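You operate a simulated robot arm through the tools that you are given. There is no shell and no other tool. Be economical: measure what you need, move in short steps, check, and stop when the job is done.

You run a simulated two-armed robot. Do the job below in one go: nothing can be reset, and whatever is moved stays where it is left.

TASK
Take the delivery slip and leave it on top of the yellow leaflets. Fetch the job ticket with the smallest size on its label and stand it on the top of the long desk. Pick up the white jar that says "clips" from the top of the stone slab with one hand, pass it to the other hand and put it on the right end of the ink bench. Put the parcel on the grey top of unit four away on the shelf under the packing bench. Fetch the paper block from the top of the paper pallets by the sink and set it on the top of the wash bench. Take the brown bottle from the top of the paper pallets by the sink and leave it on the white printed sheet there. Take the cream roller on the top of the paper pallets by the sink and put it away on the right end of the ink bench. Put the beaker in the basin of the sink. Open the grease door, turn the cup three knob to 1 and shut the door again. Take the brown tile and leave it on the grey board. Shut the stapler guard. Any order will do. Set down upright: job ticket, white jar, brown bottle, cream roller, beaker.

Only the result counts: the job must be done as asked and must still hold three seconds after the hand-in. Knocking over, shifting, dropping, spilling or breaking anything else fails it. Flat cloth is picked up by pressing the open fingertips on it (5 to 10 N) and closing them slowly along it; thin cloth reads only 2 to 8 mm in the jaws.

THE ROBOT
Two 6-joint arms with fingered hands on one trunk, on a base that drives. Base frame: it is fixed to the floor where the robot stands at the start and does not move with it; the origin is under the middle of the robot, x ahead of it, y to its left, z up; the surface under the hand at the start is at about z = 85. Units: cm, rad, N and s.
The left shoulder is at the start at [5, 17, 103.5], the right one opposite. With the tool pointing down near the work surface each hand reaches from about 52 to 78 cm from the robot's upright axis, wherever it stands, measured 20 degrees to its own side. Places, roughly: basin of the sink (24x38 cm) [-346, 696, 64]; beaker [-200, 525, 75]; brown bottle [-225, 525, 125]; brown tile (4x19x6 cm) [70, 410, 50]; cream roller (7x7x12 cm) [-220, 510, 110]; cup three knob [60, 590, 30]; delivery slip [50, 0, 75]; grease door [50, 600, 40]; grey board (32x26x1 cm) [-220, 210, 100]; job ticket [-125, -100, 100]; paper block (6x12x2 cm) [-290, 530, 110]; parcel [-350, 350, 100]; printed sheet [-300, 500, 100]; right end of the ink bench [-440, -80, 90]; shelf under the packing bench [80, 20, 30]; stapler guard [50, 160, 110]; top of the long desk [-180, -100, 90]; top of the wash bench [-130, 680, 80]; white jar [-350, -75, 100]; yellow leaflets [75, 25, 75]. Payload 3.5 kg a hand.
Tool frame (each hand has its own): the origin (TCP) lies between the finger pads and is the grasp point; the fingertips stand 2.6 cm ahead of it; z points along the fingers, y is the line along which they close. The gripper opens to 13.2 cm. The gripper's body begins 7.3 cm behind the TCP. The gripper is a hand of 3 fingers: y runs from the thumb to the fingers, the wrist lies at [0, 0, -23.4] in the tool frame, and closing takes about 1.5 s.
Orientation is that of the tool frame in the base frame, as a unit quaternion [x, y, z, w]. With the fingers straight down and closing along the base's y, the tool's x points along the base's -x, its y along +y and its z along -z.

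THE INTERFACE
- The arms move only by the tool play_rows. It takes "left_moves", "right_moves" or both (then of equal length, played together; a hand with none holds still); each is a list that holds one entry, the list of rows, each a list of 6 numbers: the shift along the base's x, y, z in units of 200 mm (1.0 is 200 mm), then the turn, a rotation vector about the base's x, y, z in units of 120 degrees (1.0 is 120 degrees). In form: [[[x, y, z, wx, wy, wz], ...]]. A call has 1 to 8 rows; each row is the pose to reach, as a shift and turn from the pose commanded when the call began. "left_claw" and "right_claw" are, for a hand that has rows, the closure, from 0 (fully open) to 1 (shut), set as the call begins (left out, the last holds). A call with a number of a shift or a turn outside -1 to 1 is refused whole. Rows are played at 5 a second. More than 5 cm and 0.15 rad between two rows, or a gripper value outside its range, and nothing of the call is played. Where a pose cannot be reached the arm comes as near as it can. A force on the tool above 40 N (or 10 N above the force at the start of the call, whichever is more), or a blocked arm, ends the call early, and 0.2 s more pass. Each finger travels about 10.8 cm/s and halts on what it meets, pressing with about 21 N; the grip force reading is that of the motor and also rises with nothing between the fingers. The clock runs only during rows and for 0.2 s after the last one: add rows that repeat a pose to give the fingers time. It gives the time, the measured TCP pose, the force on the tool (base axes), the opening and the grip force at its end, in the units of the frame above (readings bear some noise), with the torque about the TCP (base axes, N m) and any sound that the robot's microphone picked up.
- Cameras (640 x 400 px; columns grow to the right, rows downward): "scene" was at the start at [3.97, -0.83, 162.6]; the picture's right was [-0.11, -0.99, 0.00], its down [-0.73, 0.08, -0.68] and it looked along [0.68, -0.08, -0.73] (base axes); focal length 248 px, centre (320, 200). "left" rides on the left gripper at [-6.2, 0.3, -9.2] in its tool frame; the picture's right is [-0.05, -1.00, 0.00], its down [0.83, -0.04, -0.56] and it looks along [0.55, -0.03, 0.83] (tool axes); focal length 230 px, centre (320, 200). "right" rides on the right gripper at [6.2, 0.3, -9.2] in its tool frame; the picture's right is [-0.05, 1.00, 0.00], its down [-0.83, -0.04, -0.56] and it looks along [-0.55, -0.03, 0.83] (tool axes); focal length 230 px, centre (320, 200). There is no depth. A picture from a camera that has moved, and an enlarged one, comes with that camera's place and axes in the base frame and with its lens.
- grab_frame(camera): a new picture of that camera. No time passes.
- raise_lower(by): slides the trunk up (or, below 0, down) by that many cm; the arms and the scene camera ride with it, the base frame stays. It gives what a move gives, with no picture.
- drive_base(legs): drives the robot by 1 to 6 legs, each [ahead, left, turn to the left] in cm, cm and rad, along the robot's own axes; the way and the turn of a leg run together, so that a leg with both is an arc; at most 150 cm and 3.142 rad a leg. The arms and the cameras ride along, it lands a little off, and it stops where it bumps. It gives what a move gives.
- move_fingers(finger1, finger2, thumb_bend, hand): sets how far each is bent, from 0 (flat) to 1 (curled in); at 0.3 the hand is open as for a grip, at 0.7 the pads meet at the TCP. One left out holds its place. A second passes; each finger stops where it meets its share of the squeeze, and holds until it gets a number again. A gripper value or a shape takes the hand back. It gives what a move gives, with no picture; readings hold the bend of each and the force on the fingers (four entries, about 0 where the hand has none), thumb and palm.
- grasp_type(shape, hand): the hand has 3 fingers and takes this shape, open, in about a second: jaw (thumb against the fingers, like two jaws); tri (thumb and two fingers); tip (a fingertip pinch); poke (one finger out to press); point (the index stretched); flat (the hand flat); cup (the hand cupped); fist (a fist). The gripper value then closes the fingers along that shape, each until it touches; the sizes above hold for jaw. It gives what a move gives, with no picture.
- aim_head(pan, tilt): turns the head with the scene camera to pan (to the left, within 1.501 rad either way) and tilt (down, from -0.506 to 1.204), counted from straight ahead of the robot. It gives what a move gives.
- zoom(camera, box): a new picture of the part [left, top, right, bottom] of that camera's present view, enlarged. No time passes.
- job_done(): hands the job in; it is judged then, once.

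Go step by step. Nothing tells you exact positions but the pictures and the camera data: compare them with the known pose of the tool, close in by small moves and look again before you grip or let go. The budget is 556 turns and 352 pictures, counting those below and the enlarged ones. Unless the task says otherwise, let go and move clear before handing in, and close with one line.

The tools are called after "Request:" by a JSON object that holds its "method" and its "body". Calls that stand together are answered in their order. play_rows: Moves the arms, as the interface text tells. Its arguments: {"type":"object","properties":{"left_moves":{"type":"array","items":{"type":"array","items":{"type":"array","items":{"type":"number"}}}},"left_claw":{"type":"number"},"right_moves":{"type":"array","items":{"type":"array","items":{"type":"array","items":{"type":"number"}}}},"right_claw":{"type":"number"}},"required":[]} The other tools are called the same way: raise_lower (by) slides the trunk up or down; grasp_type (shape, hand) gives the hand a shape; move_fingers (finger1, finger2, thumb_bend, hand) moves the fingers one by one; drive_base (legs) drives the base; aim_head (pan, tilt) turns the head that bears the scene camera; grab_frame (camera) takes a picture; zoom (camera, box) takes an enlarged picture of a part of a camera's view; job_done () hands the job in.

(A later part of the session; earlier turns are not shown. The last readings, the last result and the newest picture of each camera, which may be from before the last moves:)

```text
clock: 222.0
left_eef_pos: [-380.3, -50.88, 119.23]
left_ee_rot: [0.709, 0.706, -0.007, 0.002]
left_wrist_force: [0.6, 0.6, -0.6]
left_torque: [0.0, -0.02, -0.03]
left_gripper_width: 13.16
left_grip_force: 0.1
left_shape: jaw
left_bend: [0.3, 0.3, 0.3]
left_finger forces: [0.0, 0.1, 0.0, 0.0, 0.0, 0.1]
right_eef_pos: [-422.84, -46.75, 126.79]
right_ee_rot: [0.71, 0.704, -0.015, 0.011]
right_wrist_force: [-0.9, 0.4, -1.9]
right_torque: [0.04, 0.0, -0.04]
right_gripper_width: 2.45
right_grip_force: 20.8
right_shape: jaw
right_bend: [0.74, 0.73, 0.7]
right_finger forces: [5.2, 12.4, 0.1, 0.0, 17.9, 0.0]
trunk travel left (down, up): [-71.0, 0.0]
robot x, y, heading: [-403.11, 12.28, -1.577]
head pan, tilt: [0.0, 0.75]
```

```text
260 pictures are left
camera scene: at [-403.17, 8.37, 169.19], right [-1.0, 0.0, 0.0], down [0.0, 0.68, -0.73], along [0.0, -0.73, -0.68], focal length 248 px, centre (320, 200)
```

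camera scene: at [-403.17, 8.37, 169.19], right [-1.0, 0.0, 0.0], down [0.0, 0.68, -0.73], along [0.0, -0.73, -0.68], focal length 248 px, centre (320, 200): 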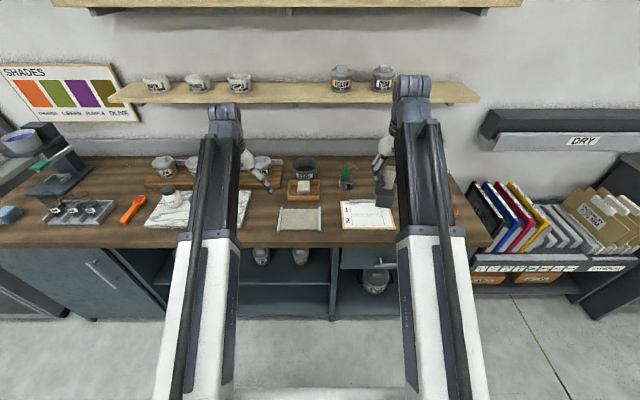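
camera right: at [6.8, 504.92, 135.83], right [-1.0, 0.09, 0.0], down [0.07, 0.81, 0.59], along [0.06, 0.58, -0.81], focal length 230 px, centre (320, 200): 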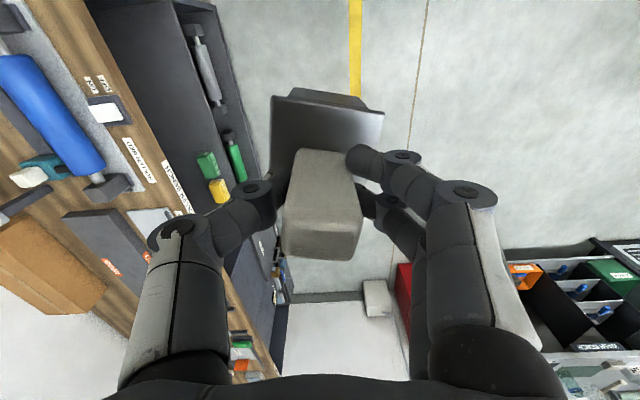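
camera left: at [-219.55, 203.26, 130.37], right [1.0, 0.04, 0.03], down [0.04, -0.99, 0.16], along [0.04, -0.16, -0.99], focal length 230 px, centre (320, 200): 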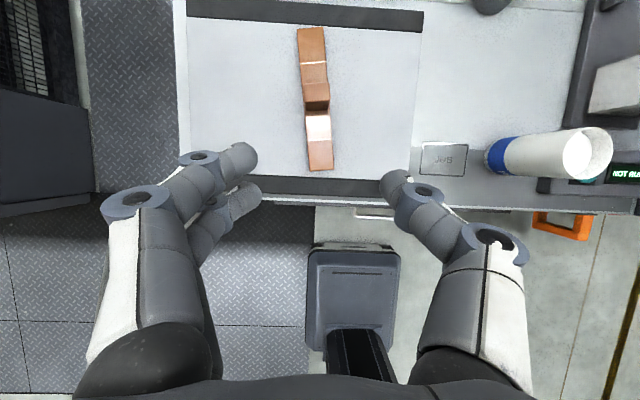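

Request:
{"method": "zoom", "body": {"camera": "scene", "box": [270, 130, 510, 280]}}

Request:
{"method": "grab_frame", "body": {"camera": "right"}}

Request:
{"method": "zoom", "body": {"camera": "scene", "box": [120, 140, 320, 265]}}

```text
2.67 times, centred on (390, 205) of scene
camera zoom: at [-403.17, 8.37, 169.19], right [-1.0, 0.0, 0.0], down [0.0, 0.68, -0.73], along [0.0, -0.73, -0.68], focal length 661 px, centre (133, 187)
```

zoom: 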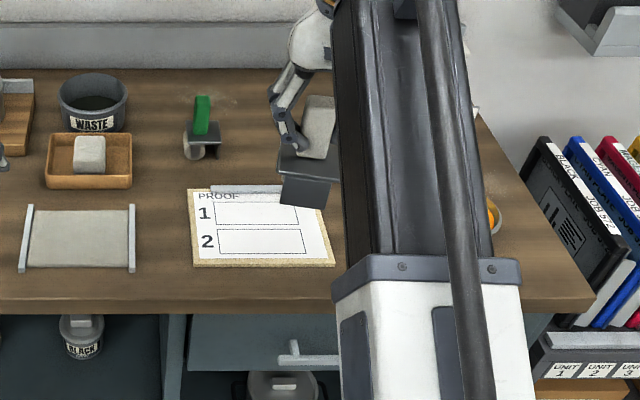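

```text
258 pictures are left
camera right: at [-422.44, -40.04, 135.83], right [1.0, -0.06, 0.0], down [-0.05, -0.81, 0.59], along [-0.04, -0.58, -0.81], focal length 230 px, centre (320, 200)
```

right: 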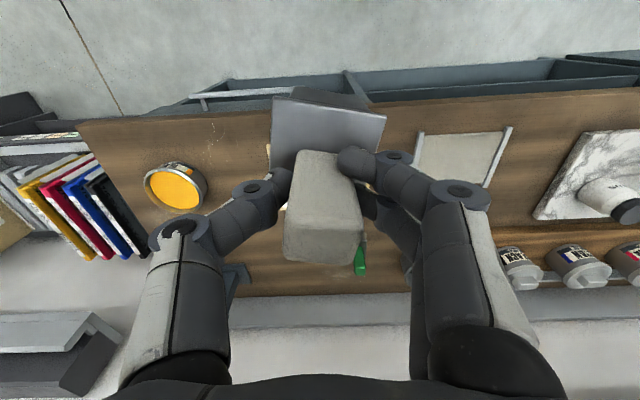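

```text
3.20 times, centred on (220, 202) of scene
camera zoom: at [-403.17, 8.37, 169.19], right [-1.0, 0.0, 0.0], down [0.0, 0.68, -0.73], along [0.0, -0.73, -0.68], focal length 793 px, centre (640, 192)
```

zoom: 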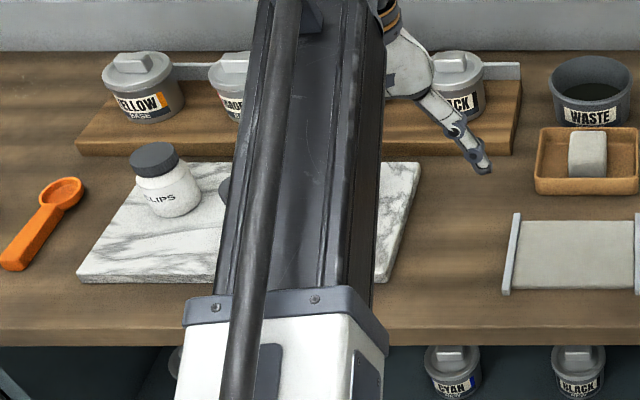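

The right end of the bench has free wood between the PROOF board (x>-436), a bowl at (-456,-65) and the green roller at (-416,-90). I'll move the base closer: right 26, ahead 24.

Request:
{"method": "drive_base", "body": {"legs": [[0, -26, 0], [22, 0, 0]]}}

Request:
{"method": "grab_frame", "body": {"camera": "right"}}

Request:
{"method": "aim_head", "body": {"pan": -0.6, "tilt": 0.8}}

Request:
{"method": "grab_frame", "body": {"camera": "scene"}}

```text
clock: 225.2
left_eef_pos: [-406.75, -73.23, 119.26]
left_ee_rot: [0.71, 0.705, -0.006, 0.001]
left_wrist_force: [0.7, -1.2, -0.9]
left_torque: [0.01, 0.0, 0.02]
left_gripper_width: 13.22
left_grip_force: 0.1
left_shape: jaw
left_bend: [0.3, 0.3, 0.3]
left_finger forces: [0.0, 0.0, 0.0, 0.1, 0.0, 0.0]
right_eef_pos: [-449.24, -68.81, 126.79]
right_ee_rot: [0.711, 0.703, -0.015, 0.011]
right_wrist_force: [0.3, -0.2, -2.3]
right_torque: [0.04, 0.01, 0.0]
right_gripper_width: 2.43
right_grip_force: 21.1
right_shape: jaw
right_bend: [0.74, 0.73, 0.7]
right_finger forces: [5.2, 12.6, 0.1, 0.0, 17.8, 0.0]
trunk travel left (down, up): [-71.0, 0.0]
robot x, y, heading: [-429.12, -9.81, -1.582]
head pan, tilt: [0.0, 0.75]
```

```text
256 pictures are left
camera right: at [-448.73, -62.32, 135.78], right [1.0, -0.06, 0.0], down [-0.05, -0.81, 0.59], along [-0.04, -0.58, -0.81], focal length 230 px, centre (320, 200)
```

right: 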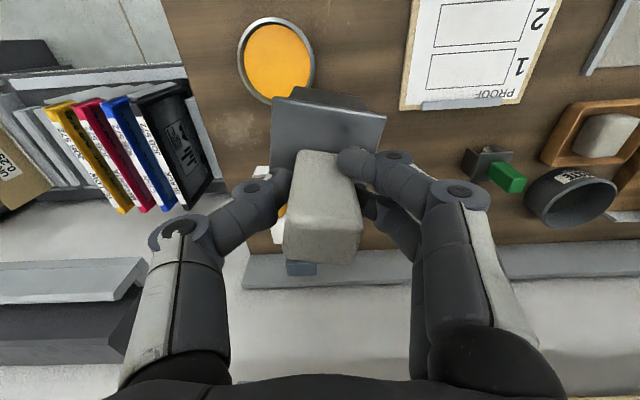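

```text
clock: 226.2
left_eef_pos: [-406.68, -73.23, 119.34]
left_ee_rot: [0.709, 0.705, -0.006, 0.001]
left_wrist_force: [-0.9, 0.1, -0.5]
left_torque: [0.02, -0.01, 0.0]
left_gripper_width: 13.2
left_grip_force: 0.1
left_shape: jaw
left_bend: [0.3, 0.3, 0.3]
left_finger forces: [0.1, 0.0, 0.1, 0.1, 0.0, 0.0]
right_eef_pos: [-449.2, -68.67, 126.78]
right_ee_rot: [0.712, 0.702, -0.016, 0.011]
right_wrist_force: [0.1, 0.6, -1.2]
right_torque: [0.0, -0.01, -0.01]
right_gripper_width: 2.45
right_grip_force: 20.9
right_shape: jaw
right_bend: [0.74, 0.73, 0.7]
right_finger forces: [5.3, 12.6, 0.1, 0.0, 17.8, 0.1]
trunk travel left (down, up): [-71.0, 0.0]
robot x, y, heading: [-429.61, -9.74, -1.577]
head pan, tilt: [-0.6, 0.799]
```

```text
255 pictures are left
camera scene: at [-433.83, -12.18, 168.79], right [-0.82, 0.57, 0.0], down [0.41, 0.59, -0.7], along [-0.4, -0.57, -0.72], focal length 248 px, centre (320, 200)
```

scene: 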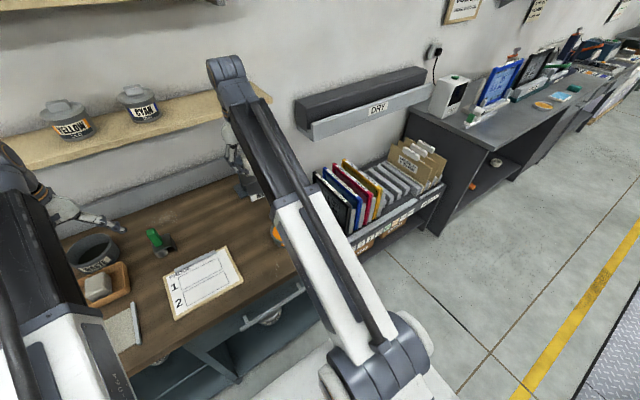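

Something white/yellow is hidden behind the roller; I'll shift the right hand to +x and look again.

Request:
{"method": "play_rows", "body": {"right_moves": [[[0.2, 0, 0, 0, 0, 0], [0.4, 0, 0, 0, 0, 0], [0.6, 0, 0, 0, 0, 0], [0.7, 0, 0, 0, 0, 0]]]}}

Request:
{"method": "grab_frame", "body": {"camera": "right"}}

Request:
{"method": "grab_frame", "body": {"camera": "scene"}}

```text
clock: 227.2
left_eef_pos: [-406.65, -73.31, 119.35]
left_ee_rot: [0.71, 0.705, -0.007, 0.002]
left_wrist_force: [-0.1, -0.5, 0.1]
left_torque: [0.01, 0.0, 0.01]
left_gripper_width: 13.19
left_grip_force: 0.0
left_shape: jaw
left_bend: [0.3, 0.3, 0.3]
left_finger forces: [0.0, 0.0, 0.0, 0.0, 0.1, 0.0]
right_eef_pos: [-435.07, -68.77, 126.86]
right_ee_rot: [0.711, 0.702, -0.015, 0.01]
right_wrist_force: [0.1, -0.1, -3.4]
right_torque: [0.02, 0.01, -0.01]
right_gripper_width: 2.43
right_grip_force: 21.0
right_shape: jaw
right_bend: [0.74, 0.73, 0.7]
right_finger forces: [5.2, 12.5, 0.0, 0.1, 17.7, 0.0]
trunk travel left (down, up): [-71.0, 0.0]
robot x, y, heading: [-429.15, -9.27, -1.583]
head pan, tilt: [-0.6, 0.799]
```

```text
254 pictures are left
camera right: at [-434.61, -62.15, 135.92], right [1.0, -0.07, 0.0], down [-0.05, -0.81, 0.59], along [-0.04, -0.58, -0.81], focal length 230 px, centre (320, 200)
```

right: 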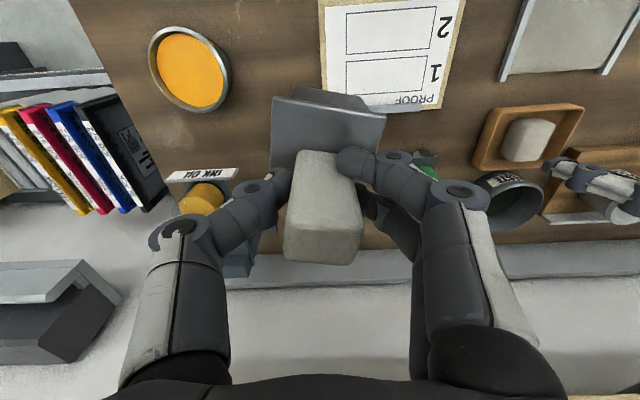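

```text
253 pictures are left
camera scene: at [-433.82, -12.18, 168.79], right [-0.82, 0.57, 0.0], down [0.41, 0.59, -0.7], along [-0.4, -0.57, -0.72], focal length 248 px, centre (320, 200)
```

scene: 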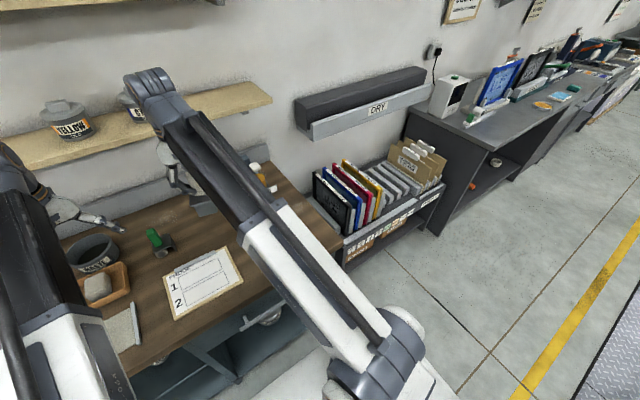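

There is an "INK OIL" bottle near (-459,-91). I'll set the roller at about (-446.5,-83), clear of bowl, bottle and PROOF board.

Request:
{"method": "play_rows", "body": {"right_moves": [[[-0.1, -0.15, 0, 0, 0, 0], [-0.2, -0.3, 0, 0, 0, 0], [-0.3, -0.45, -0.05, 0, 0, 0], [-0.42, -0.58, -0.2, 0, 0, 0], [-0.52, -0.68, -0.4, 0, 0, 0], [-0.57, -0.71, -0.64, 0, 0, 0], [-0.57, -0.71, -0.88, 0, 0, 0]]]}}

Request:
{"method": "grab_frame", "body": {"camera": "right"}}

Request:
{"method": "grab_frame", "body": {"camera": "scene"}}

```text
clock: 228.8
left_eef_pos: [-406.68, -73.27, 119.27]
left_ee_rot: [0.709, 0.705, -0.006, 0.002]
left_wrist_force: [0.1, -0.4, -0.8]
left_torque: [0.0, 0.0, 0.0]
left_gripper_width: 13.17
left_grip_force: 0.0
left_shape: jaw
left_bend: [0.3, 0.3, 0.3]
left_finger forces: [0.0, 0.0, 0.0, 0.0, 0.1, 0.1]
right_eef_pos: [-446.72, -82.95, 109.1]
right_ee_rot: [0.712, 0.702, -0.015, 0.011]
right_wrist_force: [-0.4, -0.4, -2.8]
right_torque: [-0.02, 0.0, 0.01]
right_gripper_width: 2.43
right_grip_force: 20.9
right_shape: jaw
right_bend: [0.74, 0.73, 0.7]
right_finger forces: [5.0, 12.7, 0.1, 0.0, 17.6, 0.1]
trunk travel left (down, up): [-71.0, 0.0]
robot x, y, heading: [-429.18, -9.93, -1.576]
head pan, tilt: [-0.6, 0.799]
```

```text
252 pictures are left
camera right: at [-446.26, -76.38, 118.12], right [1.0, -0.06, 0.0], down [-0.05, -0.81, 0.59], along [-0.04, -0.58, -0.81], focal length 230 px, centre (320, 200)
```

right: 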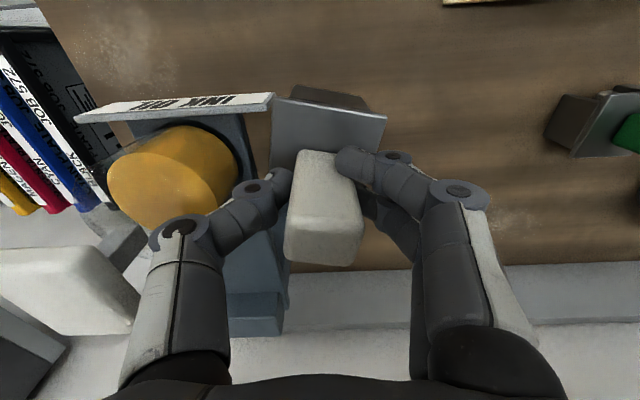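

```text
251 pictures are left
camera scene: at [-433.84, -12.22, 168.79], right [-0.82, 0.57, 0.0], down [0.41, 0.59, -0.7], along [-0.4, -0.57, -0.72], focal length 248 px, centre (320, 200)
```

scene: 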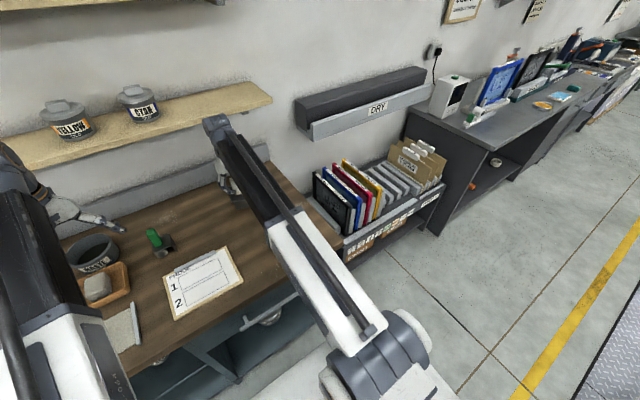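

The INK OIL dispenser's plate reaches (-449,-79,103.5), too close. I'll place the roller at x≈-439 instead.

Request:
{"method": "play_rows", "body": {"right_moves": [[[0.2, -0.02, 0, 0, 0, 0], [0.38, -0.05, 0, 0, 0, 0]]]}}

Request:
{"method": "play_rows", "body": {"right_moves": [[[0, 0, -0.2, 0, 0, 0], [0, 0, -0.4, 0, 0, 0], [0, 0, -0.5, 0, 0, 0]]]}}

Request:
{"method": "grab_frame", "body": {"camera": "right"}}

Request:
{"method": "zoom", "body": {"camera": "scene", "box": [140, 140, 340, 265]}}

```text
clock: 229.3
left_eef_pos: [-406.73, -73.1, 119.25]
left_ee_rot: [0.709, 0.705, -0.007, 0.002]
left_wrist_force: [0.4, 0.5, -0.9]
left_torque: [-0.02, -0.02, -0.03]
left_gripper_width: 13.19
left_grip_force: 0.1
left_shape: jaw
left_bend: [0.3, 0.3, 0.3]
left_finger forces: [0.0, 0.0, 0.0, 0.0, 0.0, 0.1]
right_eef_pos: [-438.94, -83.96, 109.3]
right_ee_rot: [0.711, 0.703, -0.015, 0.012]
right_wrist_force: [0.2, -0.2, -1.6]
right_torque: [0.03, 0.0, -0.01]
right_gripper_width: 2.42
right_grip_force: 21.2
right_shape: jaw
right_bend: [0.74, 0.73, 0.7]
right_finger forces: [4.9, 12.6, 0.0, 0.0, 17.7, 0.0]
trunk travel left (down, up): [-71.0, 0.0]
robot x, y, heading: [-429.29, -9.73, -1.574]
head pan, tilt: [-0.6, 0.799]
```

```text
clock: 230.2
left_eef_pos: [-406.76, -73.13, 119.17]
left_ee_rot: [0.709, 0.705, -0.006, 0.002]
left_wrist_force: [0.5, 0.0, -0.5]
left_torque: [0.02, -0.03, 0.01]
left_gripper_width: 13.19
left_grip_force: 0.0
left_shape: jaw
left_bend: [0.3, 0.3, 0.3]
left_finger forces: [0.1, 0.0, 0.0, 0.0, 0.0, 0.0]
right_eef_pos: [-438.99, -84.06, 99.4]
right_ee_rot: [0.712, 0.702, -0.015, 0.013]
right_wrist_force: [-0.8, -0.1, -2.2]
right_torque: [0.0, -0.02, 0.01]
right_gripper_width: 2.44
right_grip_force: 20.5
right_shape: jaw
right_bend: [0.74, 0.73, 0.7]
right_finger forces: [4.9, 12.6, 0.1, 0.1, 17.6, 0.1]
trunk travel left (down, up): [-71.0, 0.0]
robot x, y, heading: [-429.19, -9.38, -1.577]
head pan, tilt: [-0.6, 0.799]
```

```text
250 pictures are left
camera right: at [-438.51, -77.43, 108.27], right [1.0, -0.06, 0.0], down [-0.05, -0.81, 0.59], along [-0.04, -0.58, -0.81], focal length 230 px, centre (320, 200)
```

right: 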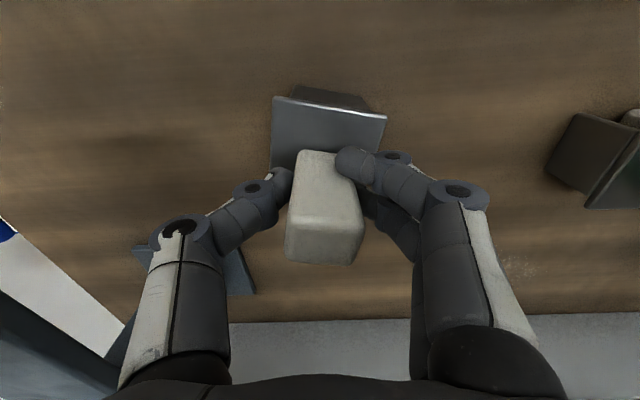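

```text
3.20 times, centred on (240, 202) of scene
camera zoom: at [-433.83, -12.2, 168.79], right [-0.82, 0.57, 0.0], down [0.41, 0.59, -0.7], along [-0.4, -0.57, -0.72], focal length 793 px, centre (576, 192)
```

zoom: 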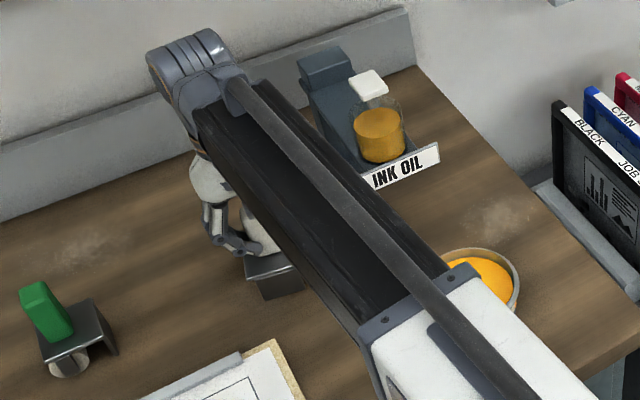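

Clear around. Lower in small steps until contact.

Request:
{"method": "play_rows", "body": {"right_moves": [[[0, 0, -0.04, 0, 0, 0], [0, 0, -0.08, 0, 0, 0], [0, 0, -0.11, 0, 0, 0]]]}}

```text
clock: 230.8
left_eef_pos: [-406.76, -73.04, 119.32]
left_ee_rot: [0.709, 0.705, -0.007, 0.002]
left_wrist_force: [0.1, -0.2, -0.4]
left_torque: [0.04, -0.03, -0.01]
left_gripper_width: 13.21
left_grip_force: 0.0
left_shape: jaw
left_bend: [0.3, 0.3, 0.3]
left_finger forces: [0.0, 0.0, 0.0, 0.1, 0.0, 0.1]
right_eef_pos: [-439.25, -84.17, 98.87]
right_ee_rot: [0.711, 0.703, -0.02, 0.017]
right_wrist_force: [-3.3, 1.8, 25.1]
right_torque: [-0.08, 0.03, 0.05]
right_gripper_width: 2.78
right_grip_force: 20.6
right_shape: jaw
right_bend: [0.75, 0.74, 0.72]
right_finger forces: [7.6, 15.0, 0.0, 0.0, 22.6, 0.1]
trunk travel left (down, up): [-71.0, 0.0]
robot x, y, heading: [-429.07, -9.55, -1.579]
head pan, tilt: [-0.6, 0.799]
stopped in row 2 (right hand): the force on the tool passed its limit at 46 N (the readings are from after the stop); the commanded pose is now the measured one
```

Contact. Ease off slightly, open the hand and rise.

Request:
{"method": "play_rows", "body": {"right_moves": [[[0, 0, 0.01, 0, 0, 0], [0, 0, 0.015, 0, 0, 0]]]}}

Request:
{"method": "play_rows", "body": {"right_moves": [[[0, 0, 0, 0, 0, 0], [0, 0, 0, 0, 0, 0], [0, 0, 0, 0, 0, 0], [0, 0, 0, 0, 0, 0]]], "right_claw": 0.5}}

Request:
{"method": "grab_frame", "body": {"camera": "right"}}

```text
clock: 231.3
left_eef_pos: [-406.72, -73.05, 119.4]
left_ee_rot: [0.71, 0.705, -0.008, 0.003]
left_wrist_force: [0.4, 0.2, -0.2]
left_torque: [0.0, 0.04, 0.01]
left_gripper_width: 13.22
left_grip_force: 0.2
left_shape: jaw
left_bend: [0.3, 0.3, 0.3]
left_finger forces: [0.0, 0.0, 0.1, 0.0, 0.1, 0.0]
right_eef_pos: [-439.17, -84.14, 98.94]
right_ee_rot: [0.712, 0.702, -0.02, 0.016]
right_wrist_force: [-4.2, -2.8, 21.3]
right_torque: [-0.14, 0.05, -0.03]
right_gripper_width: 2.77
right_grip_force: 21.4
right_shape: jaw
right_bend: [0.75, 0.74, 0.72]
right_finger forces: [5.8, 14.7, 0.0, 0.0, 22.5, 0.0]
trunk travel left (down, up): [-71.0, 0.0]
robot x, y, heading: [-429.61, -9.26, -1.581]
head pan, tilt: [-0.6, 0.799]
```

```text
clock: 232.3
left_eef_pos: [-406.68, -73.15, 119.2]
left_ee_rot: [0.709, 0.705, -0.007, 0.001]
left_wrist_force: [0.4, 0.6, 0.6]
left_torque: [-0.02, -0.02, 0.01]
left_gripper_width: 13.17
left_grip_force: 0.0
left_shape: jaw
left_bend: [0.3, 0.3, 0.3]
left_finger forces: [0.1, 0.0, 0.0, 0.1, 0.1, 0.0]
right_eef_pos: [-438.96, -84.11, 98.84]
right_ee_rot: [0.712, 0.702, -0.018, 0.014]
right_wrist_force: [0.4, 0.6, 1.5]
right_torque: [0.02, 0.01, 0.01]
right_gripper_width: 6.52
right_grip_force: 0.0
right_shape: jaw
right_bend: [0.73, 0.73, 0.7]
right_finger forces: [0.0, 0.0, 0.0, 0.1, 0.0, 0.0]
trunk travel left (down, up): [-71.0, 0.0]
robot x, y, heading: [-429.23, -9.57, -1.575]
head pan, tilt: [-0.6, 0.799]
```

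```text
248 pictures are left
camera right: at [-438.58, -77.5, 107.63], right [1.0, -0.07, 0.0], down [-0.05, -0.8, 0.59], along [-0.04, -0.59, -0.81], focal length 230 px, centre (320, 200)
```

right: 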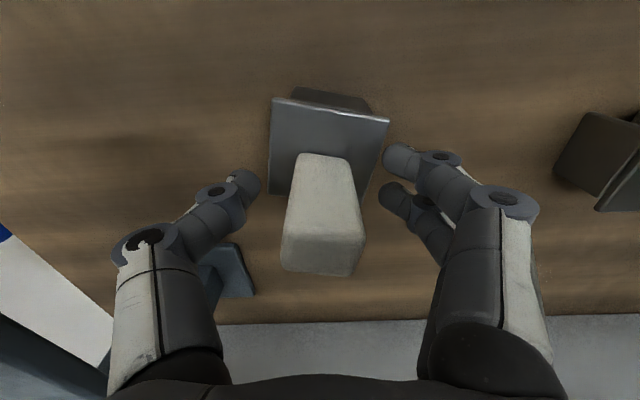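

It stands. Raise the hand clear and check with the scene camera.

Request:
{"method": "play_rows", "body": {"right_moves": [[[0, 0, 0.15, 0, 0, 0], [0, 0, 0.35, 0, 0, 0], [0, 0.05, 0.58, 0, 0, 0], [0, 0.2, 0.75, 0, 0, 0], [0, 0.35, 0.9, 0, 0, 0], [-0.1, 0.55, 0.95, 0, 0, 0], [-0.25, 0.7, 0.95, 0, 0, 0]]], "right_claw": 0.3}}

Request:
{"method": "zoom", "body": {"camera": "scene", "box": [140, 140, 340, 265]}}

Request:
{"method": "grab_frame", "body": {"camera": "right"}}

```text
clock: 233.9
left_eef_pos: [-406.72, -73.17, 119.15]
left_ee_rot: [0.709, 0.705, -0.006, 0.002]
left_wrist_force: [0.2, 0.2, 0.2]
left_torque: [-0.01, 0.01, 0.03]
left_gripper_width: 13.2
left_grip_force: 0.0
left_shape: jaw
left_bend: [0.3, 0.3, 0.3]
left_finger forces: [0.1, 0.1, 0.0, 0.0, 0.1, 0.0]
right_eef_pos: [-444.14, -70.03, 117.74]
right_ee_rot: [0.712, 0.702, -0.018, 0.014]
right_wrist_force: [-0.3, 0.4, 0.1]
right_torque: [0.0, 0.0, -0.01]
right_gripper_width: 9.18
right_grip_force: 0.1
right_shape: jaw
right_bend: [0.68, 0.68, 0.64]
right_finger forces: [0.0, 0.0, 0.0, 0.0, 0.0, 0.0]
trunk travel left (down, up): [-71.0, 0.0]
robot x, y, heading: [-429.1, -9.63, -1.573]
head pan, tilt: [-0.6, 0.799]
```

```text
3.20 times, centred on (240, 202) of scene
camera zoom: at [-433.87, -12.14, 168.79], right [-0.82, 0.57, 0.0], down [0.41, 0.59, -0.7], along [-0.4, -0.57, -0.72], focal length 793 px, centre (576, 192)
```

zoom: 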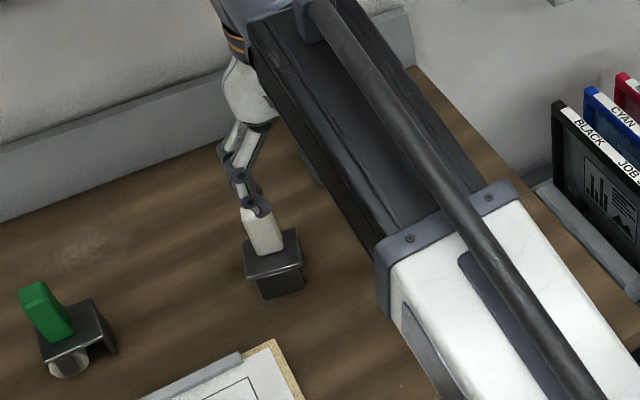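

```text
246 pictures are left
camera right: at [-443.55, -63.48, 126.72], right [1.0, -0.07, 0.0], down [-0.05, -0.8, 0.59], along [-0.04, -0.59, -0.81], focal length 230 px, centre (320, 200)
```

right: 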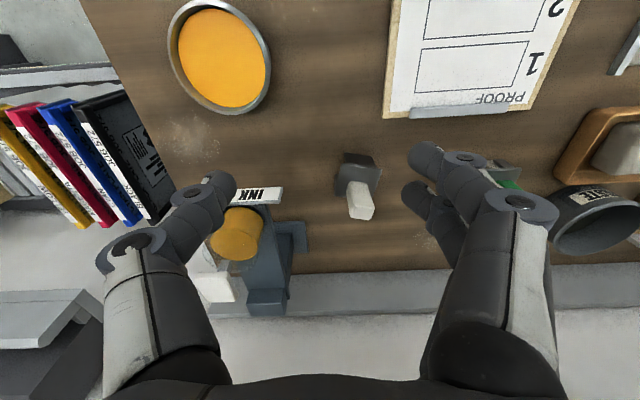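

The cream roller stands upright at the right end. Now drive left to the stone slab for the CLIPS jar.

Request:
{"method": "drive_base", "body": {"legs": [[0, 66, 0]]}}

Request:
{"method": "aim_head", "body": {"pan": 0.1, "tilt": 0.9}}

Request:
{"method": "grab_frame", "body": {"camera": "scene"}}

Request:
{"method": "grab_frame", "body": {"camera": "left"}}

Request:
{"method": "grab_frame", "body": {"camera": "right"}}

```text
clock: 237.7
left_eef_pos: [-340.48, -74.37, 119.21]
left_ee_rot: [0.713, 0.701, -0.007, 0.001]
left_wrist_force: [-0.1, 0.7, -0.1]
left_torque: [0.03, -0.01, 0.03]
left_gripper_width: 13.19
left_grip_force: 0.0
left_shape: jaw
left_bend: [0.3, 0.3, 0.3]
left_finger forces: [0.0, 0.0, 0.1, 0.0, 0.0, 0.1]
right_eef_pos: [-377.66, -70.9, 117.72]
right_ee_rot: [0.716, 0.698, -0.018, 0.014]
right_wrist_force: [-0.6, 0.2, 0.4]
right_torque: [0.02, 0.03, -0.03]
right_gripper_width: 9.2
right_grip_force: 0.0
right_shape: jaw
right_bend: [0.68, 0.68, 0.64]
right_finger forces: [0.1, 0.0, 0.0, 0.0, 0.0, 0.0]
trunk travel left (down, up): [-71.0, 0.0]
robot x, y, heading: [-362.43, -10.43, -1.591]
head pan, tilt: [-0.6, 0.799]
```

```text
clock: 238.7
left_eef_pos: [-340.44, -74.24, 119.34]
left_ee_rot: [0.714, 0.7, -0.007, 0.002]
left_wrist_force: [-0.1, 0.2, -1.0]
left_torque: [-0.01, -0.03, -0.01]
left_gripper_width: 13.17
left_grip_force: 0.0
left_shape: jaw
left_bend: [0.3, 0.3, 0.3]
left_finger forces: [0.0, 0.0, 0.1, 0.1, 0.0, 0.1]
right_eef_pos: [-377.57, -70.92, 117.71]
right_ee_rot: [0.715, 0.698, -0.019, 0.014]
right_wrist_force: [0.2, 0.2, 0.2]
right_torque: [0.0, 0.0, 0.02]
right_gripper_width: 9.2
right_grip_force: 0.0
right_shape: jaw
right_bend: [0.68, 0.68, 0.64]
right_finger forces: [0.0, 0.0, 0.0, 0.1, 0.0, 0.0]
trunk travel left (down, up): [-71.0, 0.0]
robot x, y, heading: [-362.27, -10.53, -1.591]
head pan, tilt: [0.099, 0.901]
```

```text
245 pictures are left
camera scene: at [-361.56, -13.96, 168.0], right [-1.0, -0.08, 0.0], down [-0.06, 0.78, -0.62], along [0.05, -0.62, -0.78], focal length 248 px, centre (320, 200)
```

scene: 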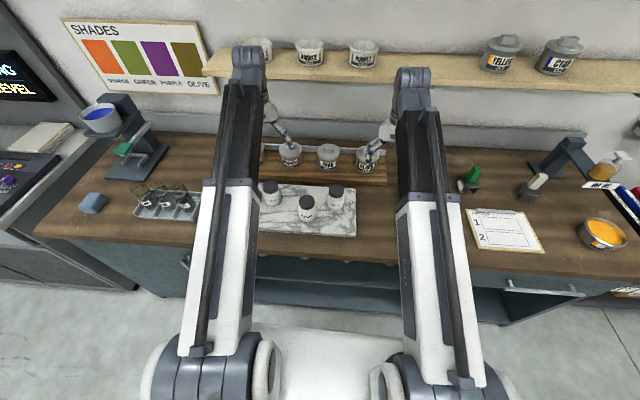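

```text
244 pictures are left
camera left: at [-340.07, -80.41, 128.58], right [-1.0, -0.03, 0.01], down [-0.02, 0.84, 0.55], along [-0.02, 0.55, -0.84], focal length 230 px, centre (320, 200)
```

left: 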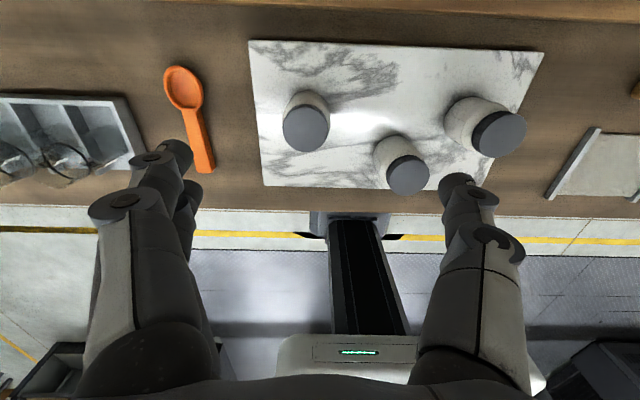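

```text
243 pictures are left
camera right: at [-377.12, -64.28, 126.72], right [1.0, -0.08, 0.0], down [-0.06, -0.8, 0.59], along [-0.05, -0.59, -0.81], focal length 230 px, centre (320, 200)
```

right: 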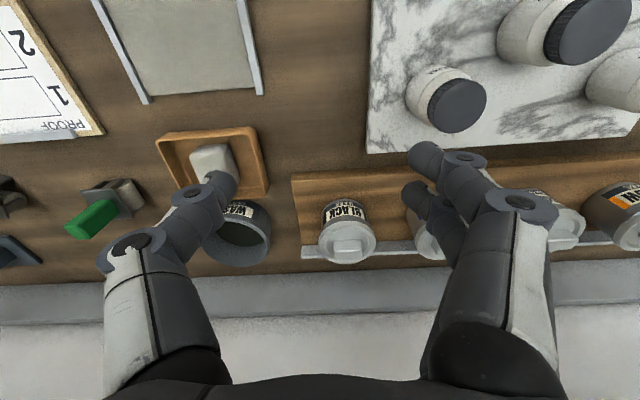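

Three white jars; I need to read the labels.

Request:
{"method": "zoom", "body": {"camera": "scene", "box": [240, 170, 400, 250]}}

Request:
{"method": "zoom", "body": {"camera": "left", "box": [230, 30, 560, 236]}}

```text
4.00 times, centred on (320, 210) of scene
camera zoom: at [-361.56, -13.96, 168.0], right [-1.0, -0.08, 0.0], down [-0.06, 0.78, -0.62], along [0.05, -0.62, -0.78], focal length 991 px, centre (320, 160)
```

zoom: 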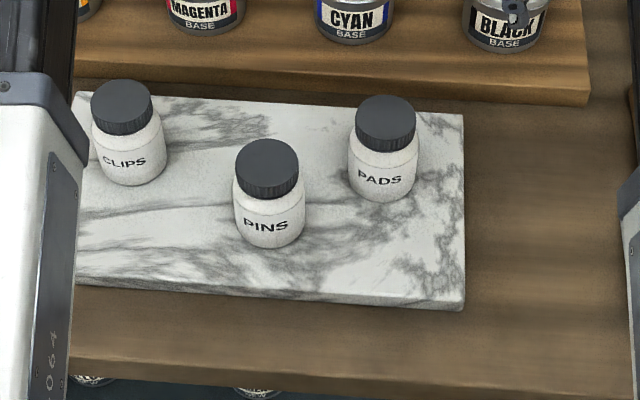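

```text
1.94 times, centred on (395, 133) of left
camera zoom: at [-340.07, -80.41, 128.58], right [-1.0, -0.03, 0.01], down [-0.02, 0.84, 0.55], along [-0.02, 0.55, -0.84], focal length 446 px, centre (174, 330)
```

zoom: 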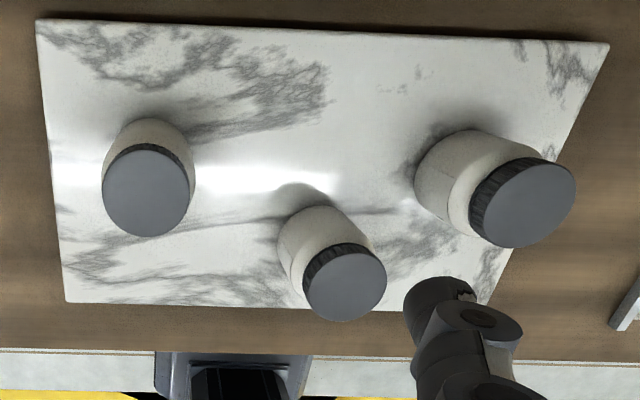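

"CLIPS" is the left jar, lid top at (-338.7,-72.5,101.5). Plan: the left hand grips its lower body with a tilted hand, then the right hand takes it from above by the lid. Back off 12 and tilt the left hand.

Request:
{"method": "drive_base", "body": {"legs": [[-13, 0, 0.02]]}}

Request:
{"method": "play_rows", "body": {"left_moves": [[[0, 0, 0, -0.065, 0, 0], [0, 0, 0, -0.13, 0, 0], [0, 0, 0, -0.195, 0, 0], [0, 0, -0.1, -0.26, 0, 0], [0, 0, -0.25, -0.325, 0, 0], [0, 0, -0.4, -0.39, 0, 0], [0, 0, -0.5, -0.455, 0, 0]]], "left_claw": 0.4}}

Request:
{"method": "grab_frame", "body": {"camera": "left"}}

Request:
{"method": "grab_frame", "body": {"camera": "scene"}}

```text
clock: 240.0
left_eef_pos: [-338.95, -60.53, 119.32]
left_ee_rot: [0.707, 0.707, -0.007, 0.002]
left_wrist_force: [-0.4, 0.4, -0.3]
left_torque: [-0.01, 0.0, 0.01]
left_gripper_width: 13.21
left_grip_force: 0.1
left_shape: jaw
left_bend: [0.3, 0.3, 0.3]
left_finger forces: [0.0, 0.0, 0.0, 0.0, 0.0, 0.0]
right_eef_pos: [-376.35, -57.9, 117.77]
right_ee_rot: [0.709, 0.705, -0.019, 0.015]
right_wrist_force: [0.9, -0.4, 0.0]
right_torque: [-0.02, 0.02, -0.01]
right_gripper_width: 9.2
right_grip_force: 0.0
right_shape: jaw
right_bend: [0.68, 0.68, 0.64]
right_finger forces: [0.0, 0.1, 0.0, 0.1, 0.1, 0.1]
trunk travel left (down, up): [-71.0, 0.0]
robot x, y, heading: [-361.99, 2.58, -1.563]
head pan, tilt: [0.099, 0.901]
```

```text
clock: 241.6
left_eef_pos: [-338.55, -63.36, 109.25]
left_ee_rot: [0.626, 0.626, -0.331, 0.326]
left_wrist_force: [-0.7, 0.6, 0.4]
left_torque: [-0.01, -0.01, 0.0]
left_gripper_width: 7.97
left_grip_force: 0.1
left_shape: jaw
left_bend: [0.71, 0.71, 0.71]
left_finger forces: [0.0, 0.0, 0.0, 0.0, 0.1, 0.1]
left hand out of reach, approached as far as the arm can: row 6, 7
right_eef_pos: [-376.32, -57.98, 117.76]
right_ee_rot: [0.708, 0.706, -0.017, 0.014]
right_wrist_force: [0.0, -0.3, -0.6]
right_torque: [-0.02, -0.02, 0.05]
right_gripper_width: 9.21
right_grip_force: 0.0
right_shape: jaw
right_bend: [0.68, 0.68, 0.64]
right_finger forces: [0.1, 0.0, 0.0, 0.0, 0.1, 0.0]
trunk travel left (down, up): [-71.0, 0.0]
robot x, y, heading: [-362.06, 2.88, -1.573]
head pan, tilt: [0.099, 0.901]
```

```text
240 pictures are left
camera left: at [-338.07, -59.37, 119.55], right [-1.0, -0.02, 0.05], down [-0.04, 0.93, -0.37], along [-0.04, -0.37, -0.93], focal length 230 px, centre (320, 200)
```

left: 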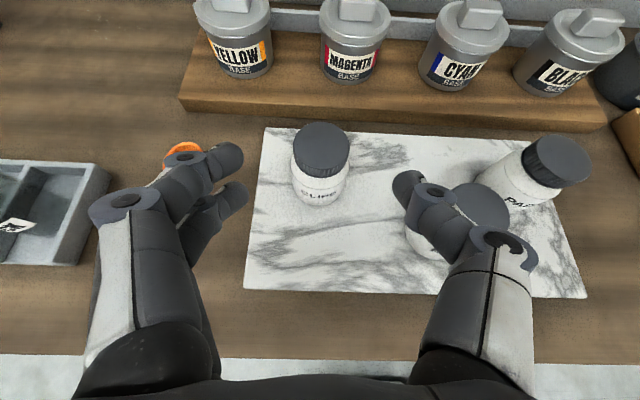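

```text
239 pictures are left
camera scene: at [-361.35, -0.78, 168.0], right [-0.99, -0.1, 0.0], down [-0.08, 0.78, -0.62], along [0.06, -0.62, -0.78], focal length 248 px, centre (320, 200)
```

scene: 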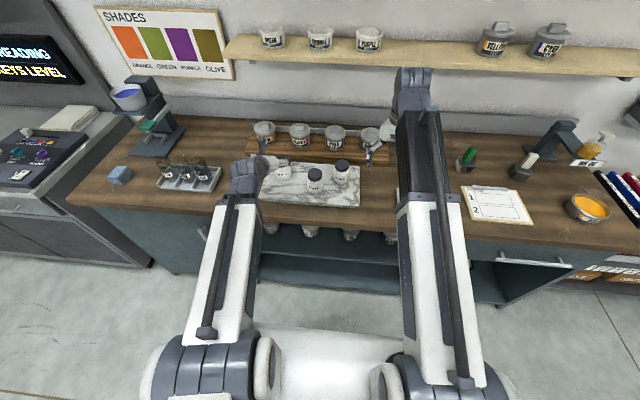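

The view is clear. Lower the tilted hand in front of the jar, keeping clear of PINS.

Request:
{"method": "play_rows", "body": {"left_moves": [[[0.01, 0.03, -0.2, 0, 0, 0], [0.01, 0.03, -0.4, 0, 0, 0], [0.01, 0.03, -0.58, 0, 0, 0]]]}}

Request:
{"method": "grab_frame", "body": {"camera": "left"}}

```text
clock: 242.4
left_eef_pos: [-338.35, -62.76, 97.71]
left_ee_rot: [0.627, 0.625, -0.33, 0.326]
left_wrist_force: [0.9, 1.3, -0.4]
left_torque: [-0.02, 0.02, 0.02]
left_gripper_width: 7.97
left_grip_force: 0.1
left_shape: jaw
left_bend: [0.71, 0.71, 0.71]
left_finger forces: [0.1, 0.0, 0.0, 0.0, 0.1, 0.0]
left hand out of reach, approached as far as the arm can: row 1
right_eef_pos: [-376.26, -57.99, 117.79]
right_ee_rot: [0.709, 0.705, -0.018, 0.015]
right_wrist_force: [-0.9, 0.0, 1.0]
right_torque: [0.03, -0.03, 0.01]
right_gripper_width: 9.22
right_grip_force: 0.0
right_shape: jaw
right_bend: [0.68, 0.68, 0.64]
right_finger forces: [0.0, 0.0, 0.1, 0.0, 0.0, 0.0]
trunk travel left (down, up): [-71.0, 0.0]
robot x, y, heading: [-362.52, 2.86, -1.576]
head pan, tilt: [0.099, 0.901]
```

```text
238 pictures are left
camera left: at [-337.87, -58.73, 107.94], right [-1.0, -0.02, 0.05], down [-0.04, 0.93, -0.37], along [-0.04, -0.37, -0.93], focal length 230 px, centre (320, 200)
```

left: 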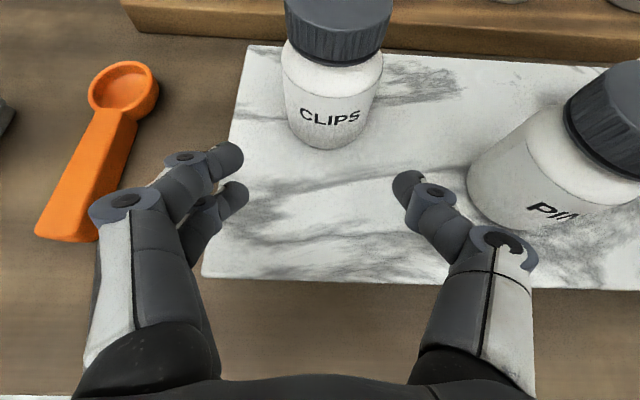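

Jar body is about 7 cm wide. Open a little more, lower 2 cm and slide forward around it.

Request:
{"method": "play_rows", "body": {"left_moves": [[[0, 0, -0.05, 0, 0, 0], [0, -0.05, -0.11, 0, 0, 0], [0, -0.15, -0.11, 0, 0, 0], [0, -0.25, -0.11, 0, 0, 0]]], "left_claw": 0.3}}

Request:
{"method": "grab_frame", "body": {"camera": "left"}}

```text
clock: 243.4
left_eef_pos: [-338.22, -67.92, 95.67]
left_ee_rot: [0.627, 0.625, -0.331, 0.326]
left_wrist_force: [0.2, 0.4, 0.2]
left_torque: [0.04, 0.01, 0.0]
left_gripper_width: 9.18
left_grip_force: 0.1
left_shape: jaw
left_bend: [0.68, 0.68, 0.64]
left_finger forces: [0.0, 0.0, 0.0, 0.0, 0.0, 0.0]
right_eef_pos: [-376.27, -57.97, 117.69]
right_ee_rot: [0.709, 0.705, -0.019, 0.015]
right_wrist_force: [-0.3, 0.3, 0.2]
right_torque: [-0.03, 0.0, -0.02]
right_gripper_width: 9.2
right_grip_force: 0.0
right_shape: jaw
right_bend: [0.68, 0.68, 0.64]
right_finger forces: [0.0, 0.0, 0.1, 0.0, 0.1, 0.1]
trunk travel left (down, up): [-71.0, 0.0]
robot x, y, heading: [-361.76, 2.61, -1.566]
head pan, tilt: [0.099, 0.901]
```

```text
237 pictures are left
camera left: at [-337.83, -63.9, 105.93], right [-1.0, -0.02, 0.05], down [-0.04, 0.93, -0.37], along [-0.04, -0.37, -0.93], focal length 230 px, centre (320, 200)
```

left: 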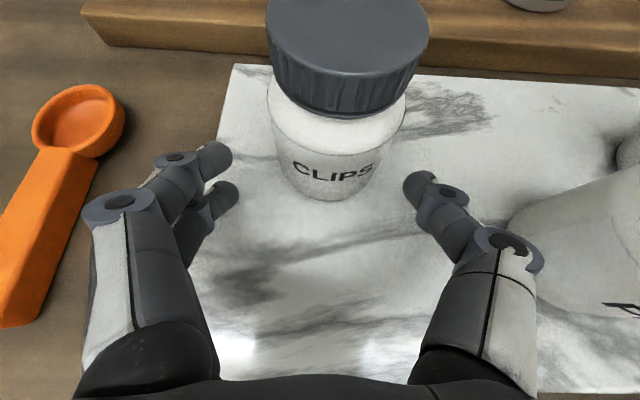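

Slightly correct and slide forward the last 5 cm, then look.

Request:
{"method": "play_rows", "body": {"left_moves": [[[-0.01, -0.08, 0, 0, 0, 0], [-0.015, -0.16, 0, 0, 0, 0], [-0.015, -0.24, 0, 0, 0, 0]]]}}

Request:
{"method": "grab_frame", "body": {"camera": "left"}}

```text
clock: 244.2
left_eef_pos: [-338.65, -72.51, 95.63]
left_ee_rot: [0.627, 0.626, -0.33, 0.326]
left_wrist_force: [-0.1, 0.4, 0.2]
left_torque: [0.0, 0.01, 0.05]
left_gripper_width: 9.19
left_grip_force: 0.1
left_shape: jaw
left_bend: [0.68, 0.68, 0.64]
left_finger forces: [0.0, 0.0, 0.0, 0.0, 0.0, 0.0]
right_eef_pos: [-376.28, -58.04, 117.69]
right_ee_rot: [0.709, 0.705, -0.017, 0.015]
right_wrist_force: [-0.2, 0.7, 0.4]
right_torque: [0.0, 0.02, -0.02]
right_gripper_width: 9.21
right_grip_force: 0.1
right_shape: jaw
right_bend: [0.68, 0.68, 0.64]
right_finger forces: [0.0, 0.0, 0.0, 0.1, 0.1, 0.0]
trunk travel left (down, up): [-71.0, 0.0]
robot x, y, heading: [-362.25, 2.92, -1.567]
head pan, tilt: [0.099, 0.901]
```

```text
236 pictures are left
camera left: at [-338.19, -68.56, 105.95], right [-1.0, -0.02, 0.05], down [-0.04, 0.93, -0.37], along [-0.04, -0.37, -0.93], focal length 230 px, centre (320, 200)
```

left: 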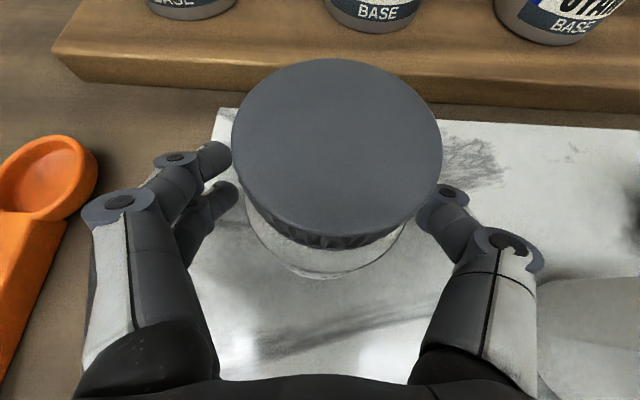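

Close on the jar and lift.

Request:
{"method": "play_rows", "body": {"left_moves": [[[0, -0.02, 0, 0, 0, 0], [0, -0.02, 0, 0, 0, 0], [0, -0.02, 0, 0, 0, 0], [0, -0.02, 0, 0, 0, 0], [0, -0.02, 0, 0, 0, 0]]], "left_claw": 1}}

Request:
{"method": "play_rows", "body": {"left_moves": [[[0, 0, 0.1, 0, 0, 0], [0, 0, 0.25, 0, 0, 0], [0, 0, 0.45, 0, 0, 0], [0, 0, 0.65, 0, 0, 0], [0, 0, 0.8, 0, 0, 0]]]}}

Request:
{"method": "grab_frame", "body": {"camera": "left"}}

Request:
{"method": "grab_frame", "body": {"camera": "scene"}}

```text
clock: 245.4
left_eef_pos: [-338.58, -72.9, 95.65]
left_ee_rot: [0.627, 0.626, -0.331, 0.326]
left_wrist_force: [0.1, -0.6, 0.3]
left_torque: [-0.06, -0.05, -0.01]
left_gripper_width: 4.1
left_grip_force: 21.3
left_shape: jaw
left_bend: [0.73, 0.74, 0.73]
left_finger forces: [8.6, 9.2, 0.0, 0.0, 19.2, 0.0]
right_eef_pos: [-376.4, -57.96, 117.7]
right_ee_rot: [0.709, 0.705, -0.018, 0.014]
right_wrist_force: [-1.2, -0.9, -0.1]
right_torque: [0.01, -0.01, 0.02]
right_gripper_width: 9.23
right_grip_force: 0.0
right_shape: jaw
right_bend: [0.68, 0.68, 0.64]
right_finger forces: [0.0, 0.0, 0.0, 0.1, 0.0, 0.0]
trunk travel left (down, up): [-71.0, 0.0]
robot x, y, heading: [-362.12, 2.6, -1.566]
head pan, tilt: [0.099, 0.901]
```

```text
clock: 246.6
left_eef_pos: [-338.48, -73.09, 111.45]
left_ee_rot: [0.627, 0.626, -0.33, 0.325]
left_wrist_force: [0.3, 0.5, 0.3]
left_torque: [0.0, -0.01, 0.01]
left_gripper_width: 2.31
left_grip_force: 21.1
left_shape: jaw
left_bend: [0.76, 0.77, 0.75]
left_finger forces: [0.1, 0.0, 0.0, 0.0, 0.0, 0.0]
right_eef_pos: [-376.39, -58.01, 117.78]
right_ee_rot: [0.709, 0.705, -0.019, 0.015]
right_wrist_force: [-0.3, 0.2, 0.5]
right_torque: [-0.01, -0.03, 0.05]
right_gripper_width: 9.23
right_grip_force: 0.1
right_shape: jaw
right_bend: [0.68, 0.68, 0.64]
right_finger forces: [0.1, 0.0, 0.1, 0.1, 0.1, 0.0]
trunk travel left (down, up): [-71.0, 0.0]
robot x, y, heading: [-362.06, 2.79, -1.57]
head pan, tilt: [0.099, 0.901]
```

```text
235 pictures are left
camera left: at [-338.09, -69.06, 121.76], right [-1.0, -0.02, 0.05], down [-0.04, 0.93, -0.37], along [-0.04, -0.37, -0.93], focal length 230 px, centre (320, 200)
```

left: 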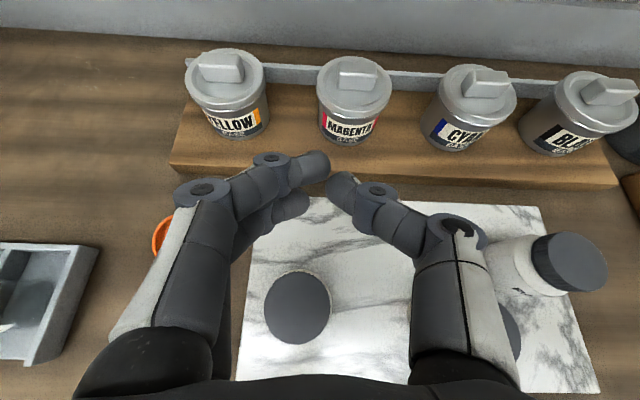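

```text
234 pictures are left
camera scene: at [-361.37, -0.75, 168.0], right [-0.99, -0.1, 0.0], down [-0.08, 0.78, -0.62], along [0.06, -0.62, -0.78], focal length 248 px, centre (320, 200)
```

scene: 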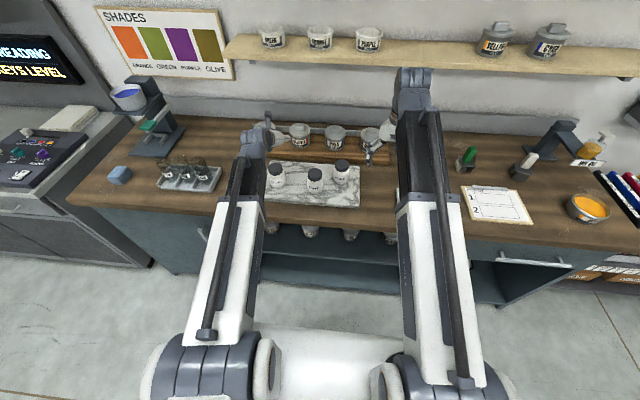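

The jar squeezed out backward (still upright). Re-measure it.

Request:
{"method": "zoom", "body": {"camera": "scene", "box": [240, 140, 380, 228]}}

```text
4.55 times, centred on (310, 184) of scene
camera zoom: at [-361.37, -0.75, 168.0], right [-0.99, -0.1, 0.0], down [-0.08, 0.78, -0.62], along [0.06, -0.62, -0.78], focal length 1126 px, centre (366, 273)
```

zoom: 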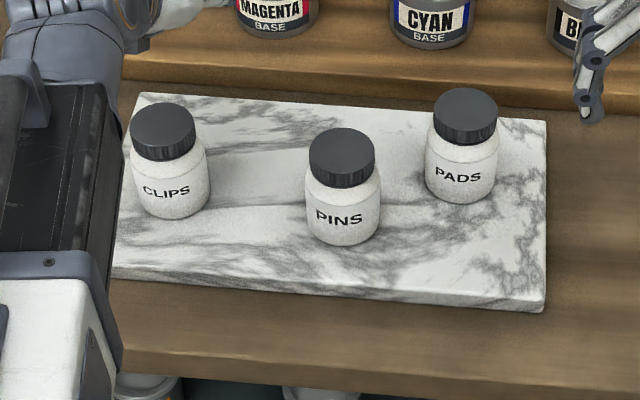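

Jar now at (-337.5,-67.9), z 94–102. I'll open, shift above it and descend straddling it with the TCP on its axis.

Request:
{"method": "play_rows", "body": {"left_moves": [[[0, 0, 0, 0, 0, 0], [0.05, 0.1, 0, 0, 0, 0], [0.05, 0.26, 0, 0, 0, 0], [0.05, 0.26, -0.15, 0, 0, 0], [0.05, 0.26, -0.3, 0, 0, 0]]], "left_claw": 0.25}}

Request:
{"method": "grab_frame", "body": {"camera": "left"}}

```text
clock: 247.8
left_eef_pos: [-337.47, -67.84, 105.46]
left_ee_rot: [0.627, 0.626, -0.33, 0.326]
left_wrist_force: [-0.5, 0.3, -0.1]
left_torque: [-0.04, -0.01, -0.04]
left_gripper_width: 9.87
left_grip_force: 0.0
left_shape: jaw
left_bend: [0.64, 0.64, 0.6]
left_finger forces: [0.0, 0.1, 0.1, 0.1, 0.0, 0.0]
right_eef_pos: [-376.25, -58.06, 117.73]
right_ee_rot: [0.708, 0.706, -0.018, 0.014]
right_wrist_force: [-0.7, -0.5, 0.2]
right_torque: [0.0, 0.03, 0.02]
right_gripper_width: 9.22
right_grip_force: 0.1
right_shape: jaw
right_bend: [0.68, 0.68, 0.64]
right_finger forces: [0.0, 0.0, 0.0, 0.0, 0.0, 0.1]
trunk travel left (down, up): [-71.0, 0.0]
robot x, y, heading: [-362.31, 2.57, -1.57]
head pan, tilt: [0.099, 0.901]
```

```text
232 pictures are left
camera left: at [-336.94, -63.84, 115.76], right [-1.0, -0.02, 0.05], down [-0.04, 0.93, -0.37], along [-0.04, -0.37, -0.93], focal length 230 px, centre (320, 200)
```

left: 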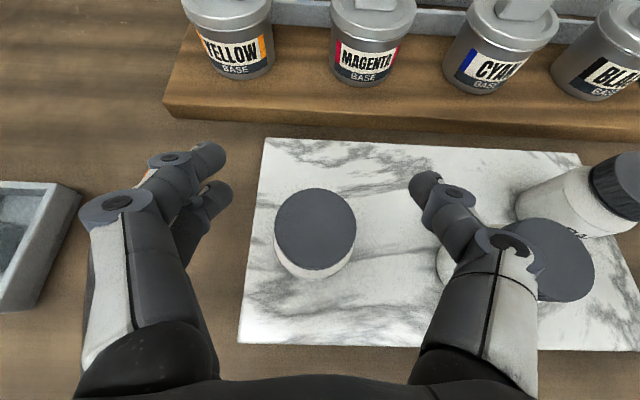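

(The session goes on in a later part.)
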